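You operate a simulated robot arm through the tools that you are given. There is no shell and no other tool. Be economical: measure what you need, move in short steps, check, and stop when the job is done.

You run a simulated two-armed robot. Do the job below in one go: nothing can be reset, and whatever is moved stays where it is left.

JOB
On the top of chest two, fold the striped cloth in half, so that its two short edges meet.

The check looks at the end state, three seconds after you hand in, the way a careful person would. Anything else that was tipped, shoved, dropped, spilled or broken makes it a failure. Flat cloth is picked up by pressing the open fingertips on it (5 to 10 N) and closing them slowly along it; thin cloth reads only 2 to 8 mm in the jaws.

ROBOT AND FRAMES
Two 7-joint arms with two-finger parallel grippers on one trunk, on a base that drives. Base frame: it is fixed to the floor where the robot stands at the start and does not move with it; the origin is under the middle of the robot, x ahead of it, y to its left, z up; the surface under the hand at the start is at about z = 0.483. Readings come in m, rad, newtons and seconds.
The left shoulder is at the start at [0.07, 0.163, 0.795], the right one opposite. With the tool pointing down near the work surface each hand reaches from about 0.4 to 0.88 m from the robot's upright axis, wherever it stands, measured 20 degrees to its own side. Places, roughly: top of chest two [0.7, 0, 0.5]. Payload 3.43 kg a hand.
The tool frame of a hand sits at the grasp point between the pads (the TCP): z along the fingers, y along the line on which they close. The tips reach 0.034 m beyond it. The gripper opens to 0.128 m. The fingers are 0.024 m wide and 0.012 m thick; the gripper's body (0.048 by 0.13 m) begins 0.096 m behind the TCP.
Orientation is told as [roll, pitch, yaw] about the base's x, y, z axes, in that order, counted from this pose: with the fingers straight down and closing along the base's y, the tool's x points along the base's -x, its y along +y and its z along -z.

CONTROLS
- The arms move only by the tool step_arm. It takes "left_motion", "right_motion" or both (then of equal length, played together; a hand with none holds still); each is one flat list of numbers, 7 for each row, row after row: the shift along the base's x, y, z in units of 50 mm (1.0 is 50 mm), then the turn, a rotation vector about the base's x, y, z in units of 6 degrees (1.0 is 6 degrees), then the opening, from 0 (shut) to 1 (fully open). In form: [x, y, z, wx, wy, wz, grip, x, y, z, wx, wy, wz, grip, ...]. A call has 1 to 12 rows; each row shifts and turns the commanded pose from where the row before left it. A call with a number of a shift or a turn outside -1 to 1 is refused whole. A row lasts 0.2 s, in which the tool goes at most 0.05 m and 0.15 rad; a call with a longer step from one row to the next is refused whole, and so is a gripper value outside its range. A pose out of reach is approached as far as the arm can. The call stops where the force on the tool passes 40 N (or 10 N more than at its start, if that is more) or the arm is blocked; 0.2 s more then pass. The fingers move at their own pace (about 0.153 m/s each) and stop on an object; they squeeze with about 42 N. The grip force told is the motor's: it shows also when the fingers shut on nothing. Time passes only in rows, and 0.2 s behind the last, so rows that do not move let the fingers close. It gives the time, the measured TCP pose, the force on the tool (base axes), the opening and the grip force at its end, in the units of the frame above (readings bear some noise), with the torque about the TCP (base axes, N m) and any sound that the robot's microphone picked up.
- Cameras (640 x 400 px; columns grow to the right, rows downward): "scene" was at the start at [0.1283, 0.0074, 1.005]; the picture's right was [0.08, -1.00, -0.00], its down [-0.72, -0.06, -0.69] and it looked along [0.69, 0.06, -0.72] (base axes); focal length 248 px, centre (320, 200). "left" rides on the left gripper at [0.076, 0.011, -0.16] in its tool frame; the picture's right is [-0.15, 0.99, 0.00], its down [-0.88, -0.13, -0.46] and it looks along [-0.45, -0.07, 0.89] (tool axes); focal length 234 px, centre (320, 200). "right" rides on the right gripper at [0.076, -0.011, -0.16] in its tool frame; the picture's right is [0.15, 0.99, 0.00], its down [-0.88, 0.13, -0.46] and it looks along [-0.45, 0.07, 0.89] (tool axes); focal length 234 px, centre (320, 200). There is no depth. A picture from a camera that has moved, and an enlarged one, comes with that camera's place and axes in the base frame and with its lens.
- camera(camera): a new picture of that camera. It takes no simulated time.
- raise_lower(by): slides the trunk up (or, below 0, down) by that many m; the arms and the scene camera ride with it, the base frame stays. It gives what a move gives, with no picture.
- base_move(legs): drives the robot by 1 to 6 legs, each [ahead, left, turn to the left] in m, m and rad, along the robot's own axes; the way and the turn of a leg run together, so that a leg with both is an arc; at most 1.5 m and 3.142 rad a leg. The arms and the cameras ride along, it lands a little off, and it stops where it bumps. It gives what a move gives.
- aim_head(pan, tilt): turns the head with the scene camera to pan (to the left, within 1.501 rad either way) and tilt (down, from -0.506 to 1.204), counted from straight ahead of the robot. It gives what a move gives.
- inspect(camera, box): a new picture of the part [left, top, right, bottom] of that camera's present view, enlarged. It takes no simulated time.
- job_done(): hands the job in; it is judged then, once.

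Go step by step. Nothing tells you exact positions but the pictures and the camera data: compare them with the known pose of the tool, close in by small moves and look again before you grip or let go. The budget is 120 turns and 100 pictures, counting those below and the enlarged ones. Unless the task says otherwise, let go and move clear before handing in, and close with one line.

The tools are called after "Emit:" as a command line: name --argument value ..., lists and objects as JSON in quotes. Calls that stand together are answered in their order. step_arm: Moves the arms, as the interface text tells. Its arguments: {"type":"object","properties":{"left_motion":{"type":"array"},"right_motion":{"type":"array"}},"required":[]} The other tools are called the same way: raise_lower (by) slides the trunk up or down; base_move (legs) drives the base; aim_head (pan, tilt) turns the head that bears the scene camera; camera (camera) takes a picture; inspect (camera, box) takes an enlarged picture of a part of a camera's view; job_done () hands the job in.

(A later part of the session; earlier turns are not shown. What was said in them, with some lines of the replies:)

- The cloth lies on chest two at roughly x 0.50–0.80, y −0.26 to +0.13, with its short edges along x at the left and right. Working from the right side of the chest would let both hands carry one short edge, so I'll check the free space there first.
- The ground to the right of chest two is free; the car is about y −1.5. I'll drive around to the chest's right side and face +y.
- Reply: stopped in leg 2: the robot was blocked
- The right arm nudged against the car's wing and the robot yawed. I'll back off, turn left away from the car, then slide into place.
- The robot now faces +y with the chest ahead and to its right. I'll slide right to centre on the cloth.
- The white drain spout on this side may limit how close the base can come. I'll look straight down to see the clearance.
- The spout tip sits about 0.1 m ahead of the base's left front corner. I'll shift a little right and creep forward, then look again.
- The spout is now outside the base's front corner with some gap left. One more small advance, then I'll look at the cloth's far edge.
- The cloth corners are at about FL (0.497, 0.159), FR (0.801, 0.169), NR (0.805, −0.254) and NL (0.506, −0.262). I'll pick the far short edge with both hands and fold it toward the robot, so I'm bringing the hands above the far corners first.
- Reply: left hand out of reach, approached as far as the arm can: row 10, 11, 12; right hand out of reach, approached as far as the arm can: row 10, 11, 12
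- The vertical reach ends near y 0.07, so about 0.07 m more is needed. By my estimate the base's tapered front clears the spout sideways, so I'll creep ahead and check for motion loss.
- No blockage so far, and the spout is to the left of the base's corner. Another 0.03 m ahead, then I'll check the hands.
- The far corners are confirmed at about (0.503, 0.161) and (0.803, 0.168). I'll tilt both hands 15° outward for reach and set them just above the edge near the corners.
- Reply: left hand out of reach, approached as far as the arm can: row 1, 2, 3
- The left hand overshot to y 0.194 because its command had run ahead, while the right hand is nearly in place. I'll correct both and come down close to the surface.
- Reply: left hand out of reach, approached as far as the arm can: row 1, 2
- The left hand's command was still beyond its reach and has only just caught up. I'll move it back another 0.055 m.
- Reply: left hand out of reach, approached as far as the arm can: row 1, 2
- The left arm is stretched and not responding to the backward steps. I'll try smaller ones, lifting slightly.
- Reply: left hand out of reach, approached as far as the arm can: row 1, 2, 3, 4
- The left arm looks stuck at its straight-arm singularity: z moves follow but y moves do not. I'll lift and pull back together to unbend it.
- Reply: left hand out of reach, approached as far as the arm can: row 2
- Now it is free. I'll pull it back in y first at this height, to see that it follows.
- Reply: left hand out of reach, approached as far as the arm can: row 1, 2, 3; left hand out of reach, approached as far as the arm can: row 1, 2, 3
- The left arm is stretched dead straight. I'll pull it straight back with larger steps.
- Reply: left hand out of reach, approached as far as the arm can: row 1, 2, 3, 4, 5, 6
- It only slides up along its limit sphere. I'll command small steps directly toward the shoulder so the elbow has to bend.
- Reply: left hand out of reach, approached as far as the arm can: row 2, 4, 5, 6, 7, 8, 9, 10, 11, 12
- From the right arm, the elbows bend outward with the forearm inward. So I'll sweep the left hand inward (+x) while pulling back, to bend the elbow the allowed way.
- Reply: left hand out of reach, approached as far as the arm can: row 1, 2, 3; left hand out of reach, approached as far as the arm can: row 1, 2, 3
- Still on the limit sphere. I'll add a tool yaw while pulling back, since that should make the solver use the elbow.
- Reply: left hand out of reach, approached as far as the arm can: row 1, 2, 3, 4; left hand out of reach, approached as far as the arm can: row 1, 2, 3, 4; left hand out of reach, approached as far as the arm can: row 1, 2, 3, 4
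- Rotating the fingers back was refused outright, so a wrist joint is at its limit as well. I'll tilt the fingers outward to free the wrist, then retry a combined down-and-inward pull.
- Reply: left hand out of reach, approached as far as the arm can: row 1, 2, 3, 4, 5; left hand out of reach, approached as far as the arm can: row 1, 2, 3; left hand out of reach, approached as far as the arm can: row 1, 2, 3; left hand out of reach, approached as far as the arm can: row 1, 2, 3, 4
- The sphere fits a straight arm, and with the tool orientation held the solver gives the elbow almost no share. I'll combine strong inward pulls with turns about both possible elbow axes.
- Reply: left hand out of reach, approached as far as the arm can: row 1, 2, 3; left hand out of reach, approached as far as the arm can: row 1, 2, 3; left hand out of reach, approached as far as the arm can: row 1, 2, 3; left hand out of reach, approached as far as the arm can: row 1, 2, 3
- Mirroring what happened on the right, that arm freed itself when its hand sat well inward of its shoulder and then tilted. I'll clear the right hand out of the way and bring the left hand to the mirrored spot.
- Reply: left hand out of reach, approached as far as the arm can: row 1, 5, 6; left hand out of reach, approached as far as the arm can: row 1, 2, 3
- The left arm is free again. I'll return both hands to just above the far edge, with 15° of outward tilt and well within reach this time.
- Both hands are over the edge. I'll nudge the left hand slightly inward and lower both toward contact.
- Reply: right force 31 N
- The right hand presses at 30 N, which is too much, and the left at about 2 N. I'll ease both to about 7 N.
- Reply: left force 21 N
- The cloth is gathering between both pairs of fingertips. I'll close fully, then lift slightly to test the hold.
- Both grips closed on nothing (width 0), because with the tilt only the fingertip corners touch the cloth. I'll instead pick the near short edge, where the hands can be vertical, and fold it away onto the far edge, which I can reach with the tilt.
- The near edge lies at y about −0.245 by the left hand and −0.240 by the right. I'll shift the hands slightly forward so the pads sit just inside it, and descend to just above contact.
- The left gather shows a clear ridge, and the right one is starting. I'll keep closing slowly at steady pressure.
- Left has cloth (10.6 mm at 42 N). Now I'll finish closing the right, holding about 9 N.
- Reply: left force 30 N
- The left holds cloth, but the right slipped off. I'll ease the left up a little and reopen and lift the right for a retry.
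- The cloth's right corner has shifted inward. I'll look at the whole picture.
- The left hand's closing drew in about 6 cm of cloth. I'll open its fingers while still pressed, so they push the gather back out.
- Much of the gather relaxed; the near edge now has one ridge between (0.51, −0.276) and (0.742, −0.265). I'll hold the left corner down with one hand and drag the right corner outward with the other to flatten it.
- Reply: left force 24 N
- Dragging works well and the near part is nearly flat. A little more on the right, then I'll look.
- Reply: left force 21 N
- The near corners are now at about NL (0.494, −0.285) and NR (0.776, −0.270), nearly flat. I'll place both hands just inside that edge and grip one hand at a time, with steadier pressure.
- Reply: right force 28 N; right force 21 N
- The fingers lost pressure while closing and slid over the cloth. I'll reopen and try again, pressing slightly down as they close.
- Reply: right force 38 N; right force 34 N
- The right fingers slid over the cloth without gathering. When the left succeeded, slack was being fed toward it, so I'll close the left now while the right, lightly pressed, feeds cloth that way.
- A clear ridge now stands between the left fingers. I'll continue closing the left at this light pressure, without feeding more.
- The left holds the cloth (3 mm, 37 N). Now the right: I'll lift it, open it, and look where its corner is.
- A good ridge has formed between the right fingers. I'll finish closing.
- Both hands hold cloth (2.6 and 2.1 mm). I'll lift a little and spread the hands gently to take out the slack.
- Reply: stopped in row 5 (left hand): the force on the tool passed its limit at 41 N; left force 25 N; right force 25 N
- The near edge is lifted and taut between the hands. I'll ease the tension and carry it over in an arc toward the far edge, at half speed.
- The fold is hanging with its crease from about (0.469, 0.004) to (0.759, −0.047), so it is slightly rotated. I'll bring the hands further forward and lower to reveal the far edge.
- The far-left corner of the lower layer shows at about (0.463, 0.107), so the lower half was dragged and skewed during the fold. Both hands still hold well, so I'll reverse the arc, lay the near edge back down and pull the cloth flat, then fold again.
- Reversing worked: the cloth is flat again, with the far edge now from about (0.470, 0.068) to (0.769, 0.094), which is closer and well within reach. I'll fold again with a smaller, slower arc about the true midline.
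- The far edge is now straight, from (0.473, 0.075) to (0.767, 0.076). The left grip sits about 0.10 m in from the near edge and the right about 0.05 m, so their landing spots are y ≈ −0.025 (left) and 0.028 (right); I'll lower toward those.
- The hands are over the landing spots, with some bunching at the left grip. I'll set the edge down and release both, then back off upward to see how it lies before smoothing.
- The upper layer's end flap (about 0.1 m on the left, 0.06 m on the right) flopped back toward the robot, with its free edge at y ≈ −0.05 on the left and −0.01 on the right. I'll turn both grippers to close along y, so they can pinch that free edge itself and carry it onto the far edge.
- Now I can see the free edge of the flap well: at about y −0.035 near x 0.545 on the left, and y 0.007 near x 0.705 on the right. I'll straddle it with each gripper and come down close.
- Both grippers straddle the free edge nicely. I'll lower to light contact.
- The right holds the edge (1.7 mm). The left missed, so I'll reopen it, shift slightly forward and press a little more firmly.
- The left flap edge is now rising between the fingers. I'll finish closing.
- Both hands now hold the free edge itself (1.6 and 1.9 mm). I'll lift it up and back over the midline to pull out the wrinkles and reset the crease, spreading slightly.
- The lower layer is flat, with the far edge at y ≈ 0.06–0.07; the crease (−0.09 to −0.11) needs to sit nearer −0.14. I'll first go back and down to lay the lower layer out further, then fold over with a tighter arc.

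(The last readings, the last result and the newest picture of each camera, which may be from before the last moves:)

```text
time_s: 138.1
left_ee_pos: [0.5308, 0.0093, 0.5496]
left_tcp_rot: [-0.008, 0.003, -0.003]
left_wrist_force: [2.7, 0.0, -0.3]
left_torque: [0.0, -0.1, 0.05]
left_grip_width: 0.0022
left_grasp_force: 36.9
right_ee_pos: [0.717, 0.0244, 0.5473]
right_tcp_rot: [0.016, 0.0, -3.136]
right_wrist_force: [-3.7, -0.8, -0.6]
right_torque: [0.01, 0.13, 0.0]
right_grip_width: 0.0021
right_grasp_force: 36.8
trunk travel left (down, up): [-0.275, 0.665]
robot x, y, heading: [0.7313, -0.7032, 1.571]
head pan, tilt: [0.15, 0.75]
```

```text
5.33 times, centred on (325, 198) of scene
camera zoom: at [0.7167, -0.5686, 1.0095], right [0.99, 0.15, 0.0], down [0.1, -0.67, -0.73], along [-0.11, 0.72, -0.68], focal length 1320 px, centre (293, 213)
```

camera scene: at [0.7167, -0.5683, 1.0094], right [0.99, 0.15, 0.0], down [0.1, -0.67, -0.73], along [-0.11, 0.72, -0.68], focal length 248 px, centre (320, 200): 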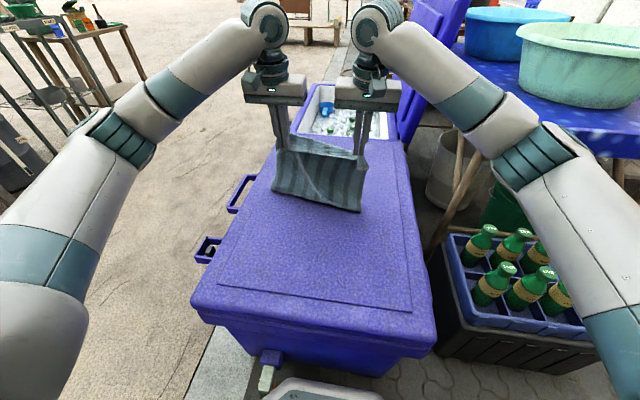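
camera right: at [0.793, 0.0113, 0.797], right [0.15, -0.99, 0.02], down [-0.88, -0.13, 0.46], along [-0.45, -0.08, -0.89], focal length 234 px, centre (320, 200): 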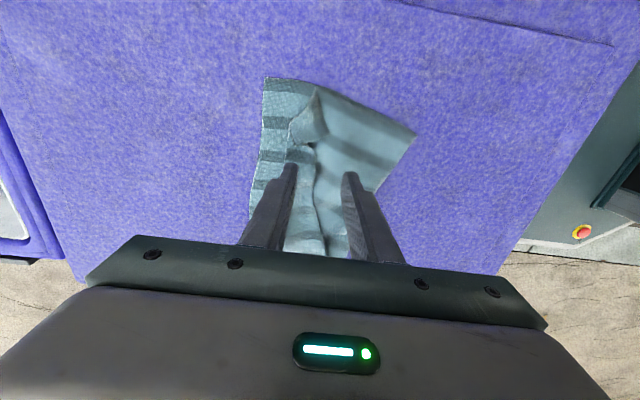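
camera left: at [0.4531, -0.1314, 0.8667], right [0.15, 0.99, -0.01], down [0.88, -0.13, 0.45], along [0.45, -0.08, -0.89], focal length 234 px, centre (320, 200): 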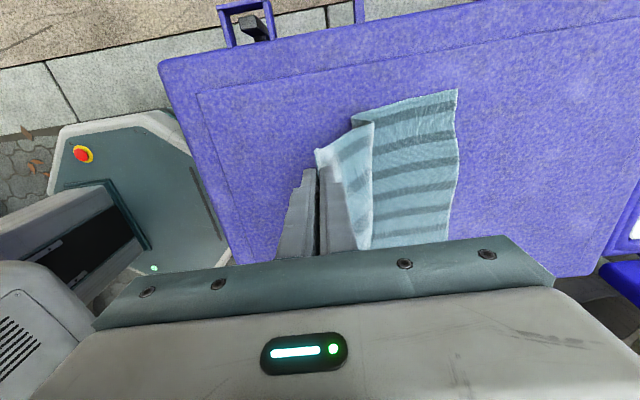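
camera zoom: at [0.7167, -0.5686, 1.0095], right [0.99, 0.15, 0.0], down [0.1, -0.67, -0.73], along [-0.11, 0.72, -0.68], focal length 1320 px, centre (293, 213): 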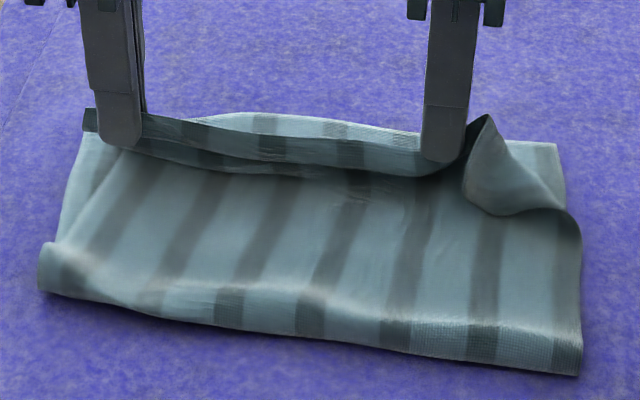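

The upper layer is now smooth, held about 2 cm from its end, but it stops some 3–4 cm short of the far edge. I'll carry it forward onto the far edge, set it down, release gently and lift away.

Emit:
step_arm --left_motion '[-0.03, 0.26, 0, 0, 0, 0, 0, -0.03, 0.26, -0.1, 0, 0, 0, 0, 0, 0.26, -0.15, 0, 0, 0, 0, 0, 0, -0.2, 0, 0, 0, 0, 0, 0, 0, 0, 0, 0, 0.08, 0, 0, 0, 0, 0, 0, 0.16, 0, 0, 0.1, 0, 0, 0, 0.2, 0, 0, 0.3, 0, 0, 0, 0.2, 0, 0, 0.6, 0, 0, 0, 0.2, 0, 0, 0.6, 0, 0, 0, 0.2]' --right_motion '[0.03, 0.19, 0, 0, 0, 0, 0, 0.03, 0.19, -0.1, 0, 0, 0, 0, 0, 0.19, -0.15, 0, 0, 0, 0, 0, 0, -0.2, 0, 0, 0, 0, 0, 0, 0, 0, 0, 0, 0.08, 0, 0, 0, 0, 0, 0, 0.16, 0, 0, 0.1, 0, 0, 0, 0.2, 0, 0, 0.3, 0, 0, 0, 0.2, 0, 0, 0.6, 0, 0, 0, 0.2, 0, 0, 0.6, 0, 0, 0, 0.2]'

Emit:
inspect --camera "scene" --box '[270, 160, 380, 235]'

```text
time_s: 140.3
left_ee_pos: [0.528, 0.0494, 0.606]
left_tcp_rot: [-0.007, 0.006, -0.005]
left_wrist_force: [0.2, -0.1, 1.1]
left_torque: [0.01, 0.03, 0.01]
left_grip_width: 0.0255
left_grasp_force: 0.1
right_ee_pos: [0.7186, 0.0551, 0.6069]
right_tcp_rot: [0.016, 0.0, -3.138]
right_wrist_force: [-0.2, 0.3, -0.4]
right_torque: [0.01, 0.01, -0.01]
right_grip_width: 0.0259
right_grasp_force: 0.1
trunk travel left (down, up): [-0.275, 0.665]
robot x, y, heading: [0.733, -0.7003, 1.57]
head pan, tilt: [0.15, 0.75]
```

```text
5.33 times, centred on (325, 198) of scene
camera zoom: at [0.7167, -0.5691, 1.0094], right [0.99, 0.15, 0.0], down [0.1, -0.67, -0.73], along [-0.11, 0.72, -0.68], focal length 1320 px, centre (293, 213)
```

zoom: 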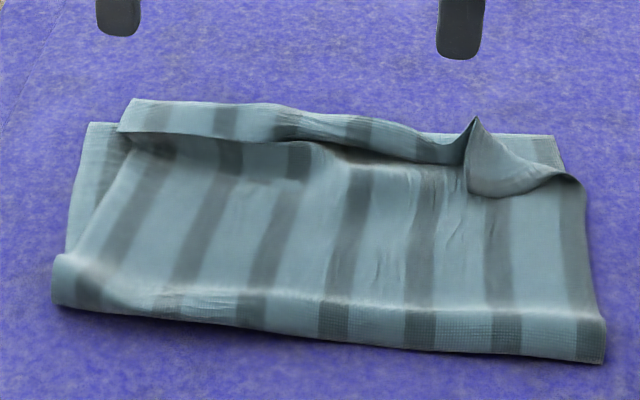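

The upper end lies just over the far edge, but a narrow flap of about 2 cm leans back toward the robot. I'll sweep it forward with closed fingertips, just above the top layer.

Emit:
step_arm --left_motion '[0.15, -0.7, 0, 0, 0, 0, 0, 0.15, -0.7, 0, 0, 0, 0, 0, 0, 0, -0.7, 0, 0, 0, 0, 0, 0, -0.72, 0, 0, 0, 0, 0, 0.35, 0, 0, 0, 0, 0, 0, 0.35, 0, 0, 0, 0, 0, 0, 0.35, 0, 0, 0, 0, 0, 0, 0.35, 0.1, 0, 0, 0, 0, 0, 0.35, 0.1, 0, 0, 0, 0, 0, 0.35, 0, 0, 0, 0, 0, 0, 0, 0.6, 0, 0, 0, 0, 0, 0, 0.6, 0, 0, 0, 0]' --right_motion '[0.15, -0.75, 0, 0, 0, 0, 0, 0.15, -0.75, 0, 0, 0, 0, 0, 0, 0, -0.7, 0, 0, 0, 0, 0, 0, -0.72, 0, 0, 0, 0, 0, 0.35, 0, 0, 0, 0, 0, 0, 0.35, 0, 0, 0, 0, 0, 0, 0.35, 0, 0, 0, 0, 0, 0, 0.35, 0.1, 0, 0, 0, 0, 0, 0.35, 0.1, 0, 0, 0, 0, 0, 0.35, 0, 0, 0, 0, 0, 0, 0, 0.6, 0, 0, 0, 0, 0, 0, 0.6, 0, 0, 0, 0]'

Emit:
inspect --camera "scene" --box '[270, 160, 380, 235]'

```text
time_s: 142.9
left_ee_pos: [0.5422, 0.084, 0.6053]
left_tcp_rot: [-0.007, 0.003, -0.006]
left_wrist_force: [-0.4, -0.1, -0.5]
left_torque: [0.01, -0.01, -0.02]
left_grip_width: 0.0002
left_grasp_force: 33.6
right_ee_pos: [0.7341, 0.0836, 0.6078]
right_tcp_rot: [0.015, -0.002, -3.136]
right_wrist_force: [-0.4, 0.1, 0.1]
right_torque: [0.01, 0.04, 0.0]
right_grip_width: 0.0002
right_grasp_force: 32.6
trunk travel left (down, up): [-0.275, 0.665]
robot x, y, heading: [0.7326, -0.7019, 1.575]
head pan, tilt: [0.15, 0.75]
```

```text
5.33 times, centred on (325, 198) of scene
camera zoom: at [0.7168, -0.5691, 1.0094], right [0.99, 0.15, 0.0], down [0.1, -0.67, -0.73], along [-0.11, 0.72, -0.68], focal length 1320 px, centre (293, 213)
```

zoom: 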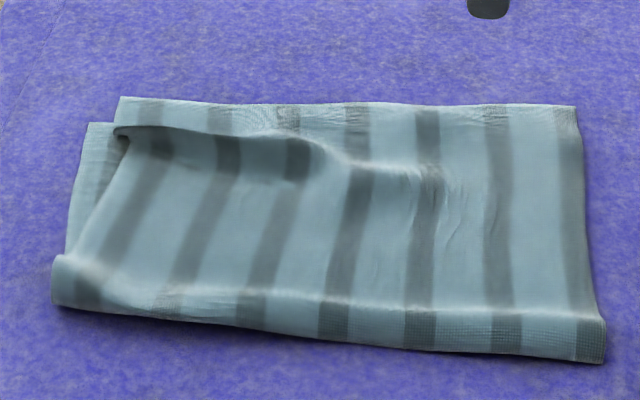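

The flap flipped over cleanly, and the top edge now lies slightly (about 2 cm) past the lower far edge. I'll press lightly on the upper layer and draw it back toward the crease to line up the edges and flatten the hump.

Emit:
step_arm --left_motion '[0.1, -0.6, 0, 0, 0, 0, 0, 0.1, -0.6, 0, 0, 0, 0, 0, 0, -0.4, -0.5, 0, 0, 0, 0, 0, 0, -0.7, 0, 0, 0, 0, 0, 0, -0.4, 0, 0, 0, 0, 0, 0, 0, 0, 0, 0, 0]' --right_motion '[0.1, -0.6, 0, 0, 0, 0, 0, 0.1, -0.6, 0, 0, 0, 0, 0, 0, -0.4, -0.5, 0, 0, 0, 0, 0, 0, -0.7, 0, 0, 0, 0, 0, 0, -0.45, 0, 0, 0, 0, 0, 0, 0, 0, 0, 0, 0]'

```text
time_s: 144.3
left_ee_pos: [0.5546, 0.0034, 0.5257]
left_tcp_rot: [-0.007, 0.003, -0.004]
left_wrist_force: [0.3, 0.6, -0.3]
left_torque: [0.02, 0.01, 0.01]
left_grip_width: 0.0
left_grasp_force: 33.1
right_ee_pos: [0.7431, 0.0024, 0.5231]
right_tcp_rot: [0.018, 0.0, -3.137]
right_wrist_force: [0.1, 0.3, 0.2]
right_torque: [-0.01, -0.01, -0.01]
right_grip_width: 0.0001
right_grasp_force: 33.0
trunk travel left (down, up): [-0.275, 0.665]
robot x, y, heading: [0.7305, -0.7024, 1.568]
head pan, tilt: [0.15, 0.75]
```

Emit:
step_arm --left_motion '[0, 0, -0.06, 0, 0, 0, 0, 0, 0, -0.03, 0, 0, 0, 0, 0, 0, 0, 0, 0, 0, 0]' --right_motion '[0, 0, -0.03, 0, 0, 0, 0, 0, 0, -0.015, 0, 0, 0, 0, 0, 0, 0, 0, 0, 0, 0]'

```text
time_s: 145.1
left_ee_pos: [0.5547, 0.0027, 0.5216]
left_tcp_rot: [-0.006, 0.003, -0.003]
left_wrist_force: [0.3, -0.7, 0.8]
left_torque: [-0.02, 0.02, 0.0]
left_grip_width: 0.0
left_grasp_force: 33.1
right_ee_pos: [0.7439, 0.0029, 0.52]
right_tcp_rot: [0.016, 0.001, -3.137]
right_wrist_force: [0.3, -0.4, 0.3]
right_torque: [0.0, -0.03, 0.0]
right_grip_width: 0.0
right_grasp_force: 32.9
trunk travel left (down, up): [-0.275, 0.665]
robot x, y, heading: [0.7286, -0.7023, 1.572]
head pan, tilt: [0.15, 0.75]
```

Emit:
step_arm --left_motion '[0, 0, -0.018, 0, 0, 0, 0, 0, -0.15, 0, 0, 0, 0, 0, 0, -0.15, 0, 0, 0, 0, 0, 0, -0.15, 0, 0, 0, 0, 0, 0, -0.1, 0, 0, 0, 0, 0, 0, 0, 0, 0, 0, 0, 0]' --right_motion '[0, 0, -0.016, 0, 0, 0, 0, 0, -0.15, 0, 0, 0, 0, 0, 0, -0.15, 0, 0, 0, 0, 0, 0, -0.15, 0, 0, 0, 0, 0, 0, -0.1, 0, 0, 0, 0, 0, 0, 0, 0, 0, 0, 0, 0]'

Emit:
camera --camera "left"

```text
time_s: 146.5
left_ee_pos: [0.5538, -0.0248, 0.5216]
left_tcp_rot: [-0.008, 0.003, -0.004]
left_wrist_force: [-0.5, -0.3, 0.2]
left_torque: [-0.02, -0.01, -0.03]
left_grip_width: 0.0001
left_grasp_force: 32.5
right_ee_pos: [0.7452, -0.0253, 0.5205]
right_tcp_rot: [0.017, 0.0, -3.136]
right_wrist_force: [-0.4, -0.7, 0.3]
right_torque: [-0.02, -0.01, -0.01]
right_grip_width: 0.0001
right_grasp_force: 32.8
trunk travel left (down, up): [-0.275, 0.665]
robot x, y, heading: [0.7311, -0.7018, 1.569]
head pan, tilt: [0.15, 0.75]
```

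```text
3 pictures are left
camera left: at [0.4784, -0.0104, 0.681], right [0.15, 0.99, -0.01], down [0.88, -0.13, 0.45], along [0.45, -0.08, -0.89], focal length 234 px, centre (320, 200)
```

left: 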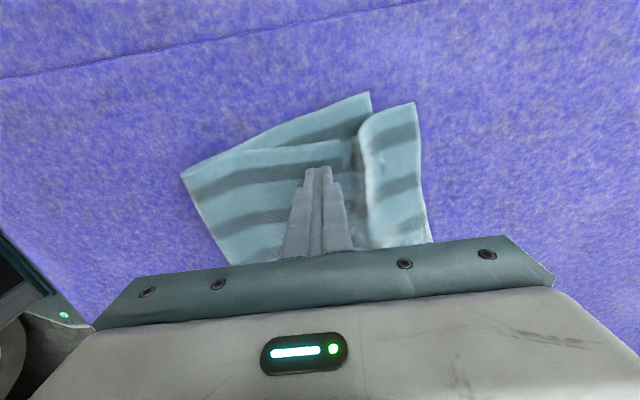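

The crease is now out at y ≈ −0.14, but the upper edge still overlaps by about 3 cm, with a low hump near y 0.02. I'll press just inside the upper edge and draw it back, then smooth the hump toward the crease.

Emit:
step_arm --left_motion '[0, 0.2, 0.5, 0, 0, 0, 0, 0, 0.6, 0.3, 0, 0, 0, 0, 0, 0.5, 0, 0, 0, 0, 0, 0, 0, -0.5, 0, 0, 0, 0, 0, 0, -0.3, 0, 0, 0, 0, 0, 0, -0.04, 0, 0, 0, 0, 0, 0, 0, 0, 0, 0, 0]' --right_motion '[0, 0.2, 0.5, 0, 0, 0, 0, 0, 0.6, 0.3, 0, 0, 0, 0, 0, 0.6, 0, 0, 0, 0, 0, 0, 0, -0.5, 0, 0, 0, 0, 0, 0, -0.3, 0, 0, 0, 0, 0, 0, -0.02, 0, 0, 0, 0, 0, 0, 0, 0, 0, 0, 0]'

```text
time_s: 148.1
left_ee_pos: [0.5531, 0.0428, 0.5213]
left_tcp_rot: [-0.005, 0.004, -0.003]
left_wrist_force: [-0.1, 0.1, 6.4]
left_torque: [-0.03, -0.06, 0.04]
left_grip_width: 0.0
left_grasp_force: 33.0
right_ee_pos: [0.7425, 0.044, 0.5196]
right_tcp_rot: [0.011, -0.002, -3.137]
right_wrist_force: [0.0, 2.9, 9.6]
right_torque: [0.13, -0.02, -0.01]
right_grip_width: 0.0002
right_grasp_force: 33.0
trunk travel left (down, up): [-0.275, 0.665]
robot x, y, heading: [0.731, -0.7024, 1.571]
head pan, tilt: [0.15, 0.75]
```

Emit:
step_arm --left_motion '[0, -0.14, 0, 0, 0, 0, 0, 0, -0.14, 0, 0, 0, 0, 0, 0, -0.14, 0, 0, 0, 0, 0, 0, -0.14, 0, 0, 0, 0, 0, 0, -0.1, 0, 0, 0, 0, 0, 0, 0, 0.4, 0, 0, 0, 0, 0, 0, 0.6, 0, 0, 0, 0]' --right_motion '[0, -0.12, 0, 0, 0, 0, 0, 0, -0.12, 0, 0, 0, 0, 0, 0, -0.12, 0, 0, 0, 0, 0, 0, -0.12, 0, 0, 0, 0, 0, 0, -0.1, 0, 0, 0, 0, 0, 0, 0, 0.4, 0, 0, 0, 0, 0, 0, 0.6, 0, 0, 0, 0]'

Emit:
step_arm --left_motion '[0, -0.6, 0.5, 0, 0, 0, 0, -0.2, -0.9, 0.3, 0, 0, 0, 0, -0.5, -0.8, 0.3, 0, 0, 0, 0, -0.7, -0.6, 0, 0, 0, 0, 0, -0.7, -0.6, 0, 0, 0, 0, 0]' --right_motion '[0, -0.6, 0.5, 0, 0, 0, 0, 0.2, -0.9, 0.3, 0, 0, 0, 0, 0.5, -0.8, 0.3, 0, 0, 0, 0, 0.7, -0.6, 0, 0, 0, 0, 0, 0.7, -0.6, 0, 0, 0, 0, 0]'

Emit:
inspect --camera "scene" --box '[270, 160, 390, 245]'

```text
time_s: 149.7
left_ee_pos: [0.5528, 0.0042, 0.5668]
left_tcp_rot: [-0.007, 0.004, -0.005]
left_wrist_force: [-0.6, -0.9, 0.1]
left_torque: [-0.02, 0.02, -0.01]
left_grip_width: 0.0002
left_grasp_force: 32.2
right_ee_pos: [0.7453, 0.0147, 0.5687]
right_tcp_rot: [0.016, -0.002, -3.135]
right_wrist_force: [-0.2, 0.4, -0.9]
right_torque: [0.0, -0.04, -0.01]
right_grip_width: 0.0
right_grasp_force: 33.0
trunk travel left (down, up): [-0.275, 0.665]
robot x, y, heading: [0.7338, -0.7004, 1.567]
head pan, tilt: [0.15, 0.75]
```

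```text
time_s: 150.9
left_ee_pos: [0.4477, -0.1686, 0.6263]
left_tcp_rot: [-0.005, 0.002, -0.006]
left_wrist_force: [0.1, 0.6, 0.2]
left_torque: [0.0, 0.0, 0.01]
left_grip_width: 0.0001
left_grasp_force: 32.9
right_ee_pos: [0.8515, -0.162, 0.6228]
right_tcp_rot: [0.015, -0.002, -3.137]
right_wrist_force: [0.3, -0.5, 0.6]
right_torque: [-0.03, 0.01, 0.01]
right_grip_width: 0.0
right_grasp_force: 32.9
trunk travel left (down, up): [-0.275, 0.665]
robot x, y, heading: [0.7305, -0.7027, 1.572]
head pan, tilt: [0.15, 0.75]
```

```text
4.71 times, centred on (330, 202) of scene
camera zoom: at [0.7168, -0.569, 1.0096], right [0.99, 0.15, 0.0], down [0.1, -0.67, -0.73], along [-0.11, 0.72, -0.68], focal length 1164 px, centre (273, 188)
```

zoom: 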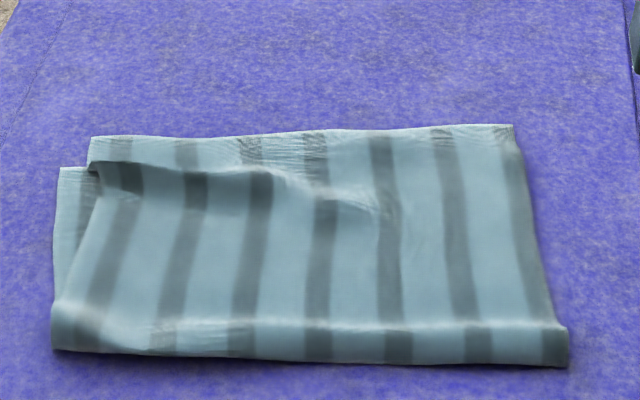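

Edges: the right side is nearly matched, while on the left the lower corner (0.488, −0.018) still lies about 2.3 cm short of the upper corner (0.503, 0.005). A strip of the lower layer shows at the left, so I'll press on that strip and draw the lower corner forward to meet it.

Emit:
step_arm --left_motion '[0.26, 0.8, 0, 0, 0, 0, 0, 0.26, 0.8, 0, 0, 0, 0, 0, 0.26, 0.8, -0.3, 0, 0, 0, 0, 0, 0.27, -0.7, 0, 0, 0, 0, 0, 0, -0.7, 0, 0, 0, 0, 0, 0, -0.33, 0, 0, 0, 0, 0, 0, 0, 0, 0, 0, 0]'

```text
time_s: 152.5
left_ee_pos: [0.4859, -0.0346, 0.5231]
left_tcp_rot: [-0.007, 0.004, -0.006]
left_wrist_force: [-0.2, 0.6, 1.1]
left_torque: [0.01, 0.01, 0.01]
left_grip_width: 0.0
left_grasp_force: 33.4
right_ee_pos: [0.8512, -0.1615, 0.6219]
right_tcp_rot: [0.017, -0.001, -3.137]
right_wrist_force: [0.5, 0.9, 0.3]
right_torque: [-0.02, -0.04, -0.01]
right_grip_width: 0.0001
right_grasp_force: 33.1
trunk travel left (down, up): [-0.275, 0.665]
robot x, y, heading: [0.7325, -0.7002, 1.573]
head pan, tilt: [0.15, 0.75]
```

Emit:
step_arm --left_motion '[0, 0, -0.07, 0, 0, 0, 0, 0, 0, -0.01, 0, 0, 0, 0, 0, 0, 0, 0, 0, 0, 0]'

```text
time_s: 153.3
left_ee_pos: [0.4871, -0.0334, 0.5197]
left_tcp_rot: [-0.008, 0.002, -0.002]
left_wrist_force: [-0.7, -0.2, 4.7]
left_torque: [-0.01, -0.03, 0.01]
left_grip_width: 0.0
left_grasp_force: 33.3
right_ee_pos: [0.8512, -0.1625, 0.6215]
right_tcp_rot: [0.016, 0.0, -3.136]
right_wrist_force: [0.3, 0.4, 0.3]
right_torque: [0.0, 0.01, -0.01]
right_grip_width: 0.0002
right_grasp_force: 33.1
trunk travel left (down, up): [-0.275, 0.665]
robot x, y, heading: [0.7279, -0.6983, 1.573]
head pan, tilt: [0.15, 0.75]
```

Emit:
step_arm --left_motion '[0, 0, -0.006, 0, 0, 0, 0, 0.02, 0.13, 0, 0, 0, 0, 0, 0.02, 0.13, -0.002, 0, 0, 0, 0, 0.02, 0.13, -0.002, 0, 0, 0, 0, 0.02, 0.13, 0, 0, 0, 0, 0, 0, 0, 0, 0, 0, 0, 0]'

Emit:
step_arm --left_motion '[-0.1, 0, 0.6, 0, 0, 0, 0, -0.3, 0, 0.6, 0, 0, 0, 0, -0.6, -0.5, 0.3, 0, 0, 0, 0, -0.6, -0.7, 0, 0, 0, 0, 0]'

Emit:
inspect --camera "scene" --box '[270, 160, 390, 245]'

```text
time_s: 154.7
left_ee_pos: [0.4914, -0.0082, 0.5192]
left_tcp_rot: [-0.005, 0.003, -0.004]
left_wrist_force: [-1.8, -1.8, 12.4]
left_torque: [-0.12, -0.07, -0.08]
left_grip_width: 0.0
left_grasp_force: 32.8
right_ee_pos: [0.8515, -0.1606, 0.6232]
right_tcp_rot: [0.015, 0.002, -3.136]
right_wrist_force: [-0.2, 0.1, -0.4]
right_torque: [-0.01, 0.02, -0.01]
right_grip_width: 0.0
right_grasp_force: 33.0
trunk travel left (down, up): [-0.275, 0.665]
robot x, y, heading: [0.7349, -0.6983, 1.569]
head pan, tilt: [0.15, 0.75]
```

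```text
time_s: 155.7
left_ee_pos: [0.4134, -0.0654, 0.5932]
left_tcp_rot: [-0.007, 0.003, -0.004]
left_wrist_force: [0.3, 0.2, 0.5]
left_torque: [-0.01, 0.03, 0.01]
left_grip_width: 0.0
left_grasp_force: 33.3
right_ee_pos: [0.8516, -0.1605, 0.6227]
right_tcp_rot: [0.016, 0.0, -3.138]
right_wrist_force: [0.1, -0.1, -0.4]
right_torque: [0.02, 0.01, 0.05]
right_grip_width: 0.0
right_grasp_force: 32.6
trunk travel left (down, up): [-0.275, 0.665]
robot x, y, heading: [0.7324, -0.7018, 1.573]
head pan, tilt: [0.15, 0.75]
```

```text
4.71 times, centred on (330, 202) of scene
camera zoom: at [0.7165, -0.5688, 1.0095], right [0.99, 0.15, 0.0], down [0.1, -0.67, -0.73], along [-0.11, 0.72, -0.68], focal length 1164 px, centre (273, 188)
```

zoom: 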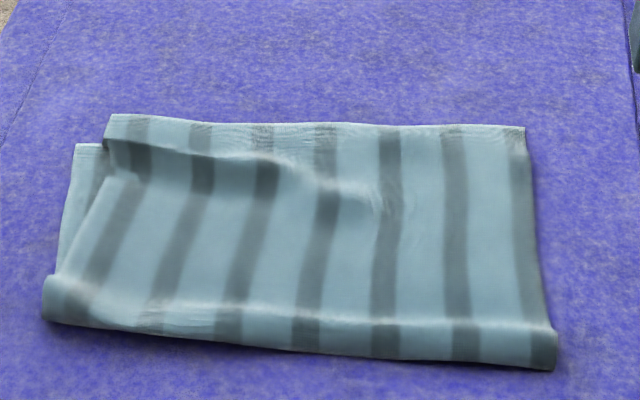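

The whole cloth moved together, so the layers kept their 2.5 cm offset on the left. I'll anchor the lower strip with the left hand while the right presses on the overhanging upper edge beside it and draws only that back.

Emit:
step_arm --left_motion '[0.5, 0.3, 0, 0, 0, 0, 0, 0.5, 0.3, 0, 0, 0, 0, 0, 0.45, 0.3, 0, 0, 0, 0, 0, 0, 0, 0, 0, 0, 0, 0, 0, 0, 0, 0, 0, 0, 0, 0, 0, 0, 0, 0, 0, 0, 0, 0, 0, 0, 0, 0, 0, 0, 0, 0, 0, 0, 0, 0, 0, 0, -0.5, 0, 0, 0, 0, 0, 0, -0.6, 0, 0, 0, 0, 0, 0, -0.3, 0, 0, 0, 0, 0, 0, 0, 0, 0, 0, 0]' --right_motion '[-0.725, 0.466, 0, 0, 0, 0, 0, -0.725, 0.466, 0, 0, 0, 0, 0, -0.725, 0.466, 0, 0, 0, 0, 0, -0.725, 0.466, 0, 0, 0, 0, 0, -0.725, 0.466, 0, 0, 0, 0, 0, -0.725, 0.466, 0, 0, 0, 0, 0, -0.725, 0.466, 0, 0, 0, 0, 0, -0.725, 0.466, 0, 0, 0, 0, 0, 0, 0, -0.7, 0, 0, 0, 0, 0, 0, -0.7, 0, 0, 0, 0, 0, 0, -0.56, 0, 0, 0, 0, 0, 0, 0, 0, 0, 0, 0]'

```text
time_s: 158.3
left_ee_pos: [0.4861, -0.0214, 0.5206]
left_tcp_rot: [-0.007, 0.003, -0.004]
left_wrist_force: [0.3, -0.5, 0.6]
left_torque: [0.02, -0.02, 0.03]
left_grip_width: 0.0001
left_grasp_force: 32.8
right_ee_pos: [0.5777, 0.016, 0.525]
right_tcp_rot: [0.017, 0.0, -3.137]
right_wrist_force: [0.4, 0.8, 0.3]
right_torque: [-0.01, 0.03, 0.01]
right_grip_width: 0.0003
right_grasp_force: 33.2
right hand out of reach, approached as far as the arm can: row 8
trunk travel left (down, up): [-0.275, 0.665]
robot x, y, heading: [0.7282, -0.7022, 1.565]
head pan, tilt: [0.15, 0.75]
```

Emit:
step_arm --left_motion '[0, 0, -0.03, 0, 0, 0, 0, 0, 0, -0.01, 0, 0, 0, 0, 0, 0, 0, 0, 0, 0, 0]' --right_motion '[0.2, 0, 0.1, 0, 0, 0, 0, 0.2, 0.2, 0, 0, 0, 0, 0, 0, 0, -0.16, 0, 0, 0, 0]'

```text
time_s: 159.1
left_ee_pos: [0.484, -0.0228, 0.5206]
left_tcp_rot: [-0.004, 0.005, -0.004]
left_wrist_force: [1.2, -0.1, -0.2]
left_torque: [0.02, -0.01, -0.02]
left_grip_width: 0.0002
left_grasp_force: 32.7
right_ee_pos: [0.5944, 0.0272, 0.5233]
right_tcp_rot: [0.015, 0.0, -3.137]
right_wrist_force: [-0.8, -0.7, 0.4]
right_torque: [-0.01, 0.01, -0.01]
right_grip_width: 0.0
right_grasp_force: 32.5
trunk travel left (down, up): [-0.275, 0.665]
robot x, y, heading: [0.7287, -0.7022, 1.572]
head pan, tilt: [0.15, 0.75]
```

Reached. Now I'll lower both to light contact.

Emit:
step_arm --left_motion '[0, 0, -0.03, 0, 0, 0, 0, 0, 0, 0, 0, 0, 0, 0]' --right_motion '[0, 0, -0.05, 0, 0, 0, 0, 0, 0, 0, 0, 0, 0, 0]'

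```text
time_s: 159.7
left_ee_pos: [0.4851, -0.0216, 0.5186]
left_tcp_rot: [-0.006, 0.003, -0.005]
left_wrist_force: [-0.1, -0.4, 0.4]
left_torque: [0.01, -0.04, -0.04]
left_grip_width: 0.0
left_grasp_force: 33.1
right_ee_pos: [0.5952, 0.0255, 0.521]
right_tcp_rot: [0.016, -0.001, -3.136]
right_wrist_force: [0.4, 0.0, 0.0]
right_torque: [-0.01, 0.0, -0.02]
right_grip_width: 0.0002
right_grasp_force: 33.0
trunk travel left (down, up): [-0.275, 0.665]
robot x, y, heading: [0.7285, -0.7006, 1.574]
head pan, tilt: [0.15, 0.75]
```

Emit:
step_arm --left_motion '[0, 0, -0.02, 0, 0, 0, 0, 0, 0, 0, 0, 0, 0, 0]' --right_motion '[0, 0, -0.04, 0, 0, 0, 0, 0, 0, 0, 0, 0, 0, 0]'

```text
time_s: 160.3
left_ee_pos: [0.4834, -0.0226, 0.5186]
left_tcp_rot: [-0.007, 0.003, -0.002]
left_wrist_force: [-0.2, 0.1, -0.1]
left_torque: [0.01, -0.01, 0.04]
left_grip_width: 0.0001
left_grasp_force: 32.7
right_ee_pos: [0.5955, 0.0271, 0.5202]
right_tcp_rot: [0.014, 0.001, -3.136]
right_wrist_force: [-1.2, 0.0, 8.9]
right_torque: [0.05, 0.06, 0.01]
right_grip_width: 0.0
right_grasp_force: 33.8
trunk travel left (down, up): [-0.275, 0.665]
robot x, y, heading: [0.7331, -0.6977, 1.568]
head pan, tilt: [0.15, 0.75]
```

Emit:
step_arm --left_motion '[0, 0, -0.025, 0, 0, 0, 0, 0, 0, -0.01, 0, 0, 0, 0, 0, 0, 0, 0, 0, 0, 0, 0, 0, 0, 0, 0, 0, 0, 0, 0, 0, 0, 0, 0, 0, 0, 0, 0, 0, 0, 0, 0, 0, 0, 0, 0, 0, 0, 0]' --right_motion '[0, 0, 0, 0, 0, 0, 0, 0, 0, 0, 0, 0, 0, 0, -0.03, -0.12, 0, 0, 0, 0, 0, -0.03, -0.12, 0, 0, 0, 0, 0, -0.03, -0.12, 0, 0, 0, 0, 0, -0.03, -0.12, 0, 0, 0, 0, 0, 0, 0, 0.5, 0, 0, 0, 0]'

```text
time_s: 161.9
left_ee_pos: [0.4841, -0.023, 0.5173]
left_tcp_rot: [-0.006, 0.002, -0.003]
left_wrist_force: [1.7, -5.3, 13.8]
left_torque: [-0.12, -0.23, -0.05]
left_grip_width: 0.0
left_grasp_force: 33.3
right_ee_pos: [0.5904, -0.0006, 0.5422]
right_tcp_rot: [0.016, 0.0, -3.135]
right_wrist_force: [-0.7, 0.0, -0.9]
right_torque: [0.01, 0.03, -0.01]
right_grip_width: 0.0
right_grasp_force: 33.3
trunk travel left (down, up): [-0.275, 0.665]
robot x, y, heading: [0.7321, -0.7004, 1.576]
head pan, tilt: [0.15, 0.75]
```

The left anchor took the drag load, so the layers should have shifted relative to each other. I'll lift both hands clear and take the last picture.

Emit:
step_arm --left_motion '[-0.05, 0, 0.6, 0, 0, 0, 0, -0.3, 0, 0.7, 0, 0, 0, 0, -0.6, -0.5, 0.3, 0, 0, 0, 0, -0.6, -0.7, 0, 0, 0, 0, 0, -0.3, -0.8, 0, 0, 0, 0, 0, 0, 0, 0, 0, 0, 0, 0]' --right_motion '[0, 0, 0.7, 0, 0, 0, 0, 0.3, 0, 0.7, 0, 0, 0, 0, 0.8, -0.4, 0.3, 0, 0, 0, 0, 0.8, -0.5, 0, 0, 0, 0, 0, 0.8, -0.5, 0, 0, 0, 0, 0, 0.8, -0.5, 0, 0, 0, 0, 0]'

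Emit:
step_arm --right_motion '[0.8, -0.5, 0, 0, 0, 0, 0, 0.8, -0.5, 0, 0, 0, 0, 0, 0.5, -0.5, 0, 0, 0, 0, 0]'

Emit:
inspect --camera "scene" --box '[260, 150, 396, 245]'

```text
time_s: 163.3
left_ee_pos: [0.3941, -0.1212, 0.5949]
left_tcp_rot: [-0.007, 0.005, -0.002]
left_wrist_force: [0.1, 0.6, -0.6]
left_torque: [0.02, -0.01, -0.02]
left_grip_width: 0.0002
left_grasp_force: 33.1
right_ee_pos: [0.7661, -0.0913, 0.6277]
right_tcp_rot: [0.018, -0.001, -3.136]
right_wrist_force: [-0.2, 0.2, 0.5]
right_torque: [-0.01, 0.02, -0.02]
right_grip_width: 0.0
right_grasp_force: 33.6
trunk travel left (down, up): [-0.275, 0.665]
robot x, y, heading: [0.7305, -0.7006, 1.569]
head pan, tilt: [0.15, 0.75]
```

```text
time_s: 164.1
left_ee_pos: [0.3935, -0.1216, 0.5949]
left_tcp_rot: [-0.007, 0.003, -0.003]
left_wrist_force: [1.1, 0.2, 0.6]
left_torque: [-0.01, 0.0, 0.01]
left_grip_width: 0.0002
left_grasp_force: 33.3
right_ee_pos: [0.8686, -0.1665, 0.6293]
right_tcp_rot: [0.016, 0.0, -3.136]
right_wrist_force: [0.4, 0.9, 0.5]
right_torque: [-0.01, 0.02, 0.04]
right_grip_width: 0.0002
right_grasp_force: 32.7
trunk travel left (down, up): [-0.275, 0.665]
robot x, y, heading: [0.7314, -0.7009, 1.568]
head pan, tilt: [0.15, 0.75]
```

```text
4.21 times, centred on (328, 198) of scene
camera zoom: at [0.7169, -0.5687, 1.0095], right [0.99, 0.15, 0.0], down [0.1, -0.67, -0.73], along [-0.11, 0.72, -0.68], focal length 1042 px, centre (286, 210)
```

zoom: 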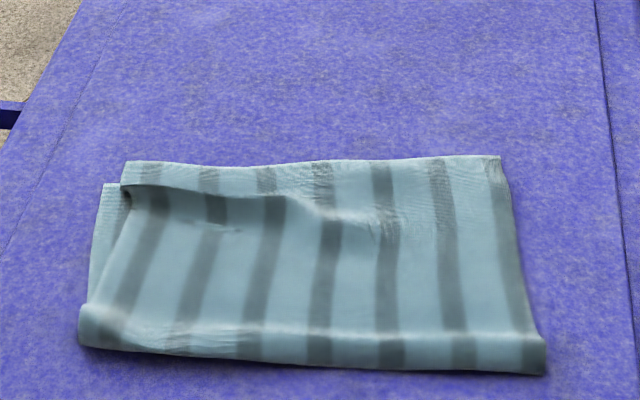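

The cloth is folded on top of chest two. Its short edges lie together on the right and within about 2.5 cm on the left, and both hands are clear, so I'm handing in.

Emit:
job_done

```text
The job is handed in.
```

I folded the striped cloth in half on chest two, but the fold isn't perfect: on the left the two short edges are about 2.5 cm apart. On the right they appear to meet, though the lower corner is hidden there. A wrinkle also remains in the top layer on the left. Early on, the robot bumped the parked car while driving round the chest; I saw no damage afterwards, but I didn't check the car closely.
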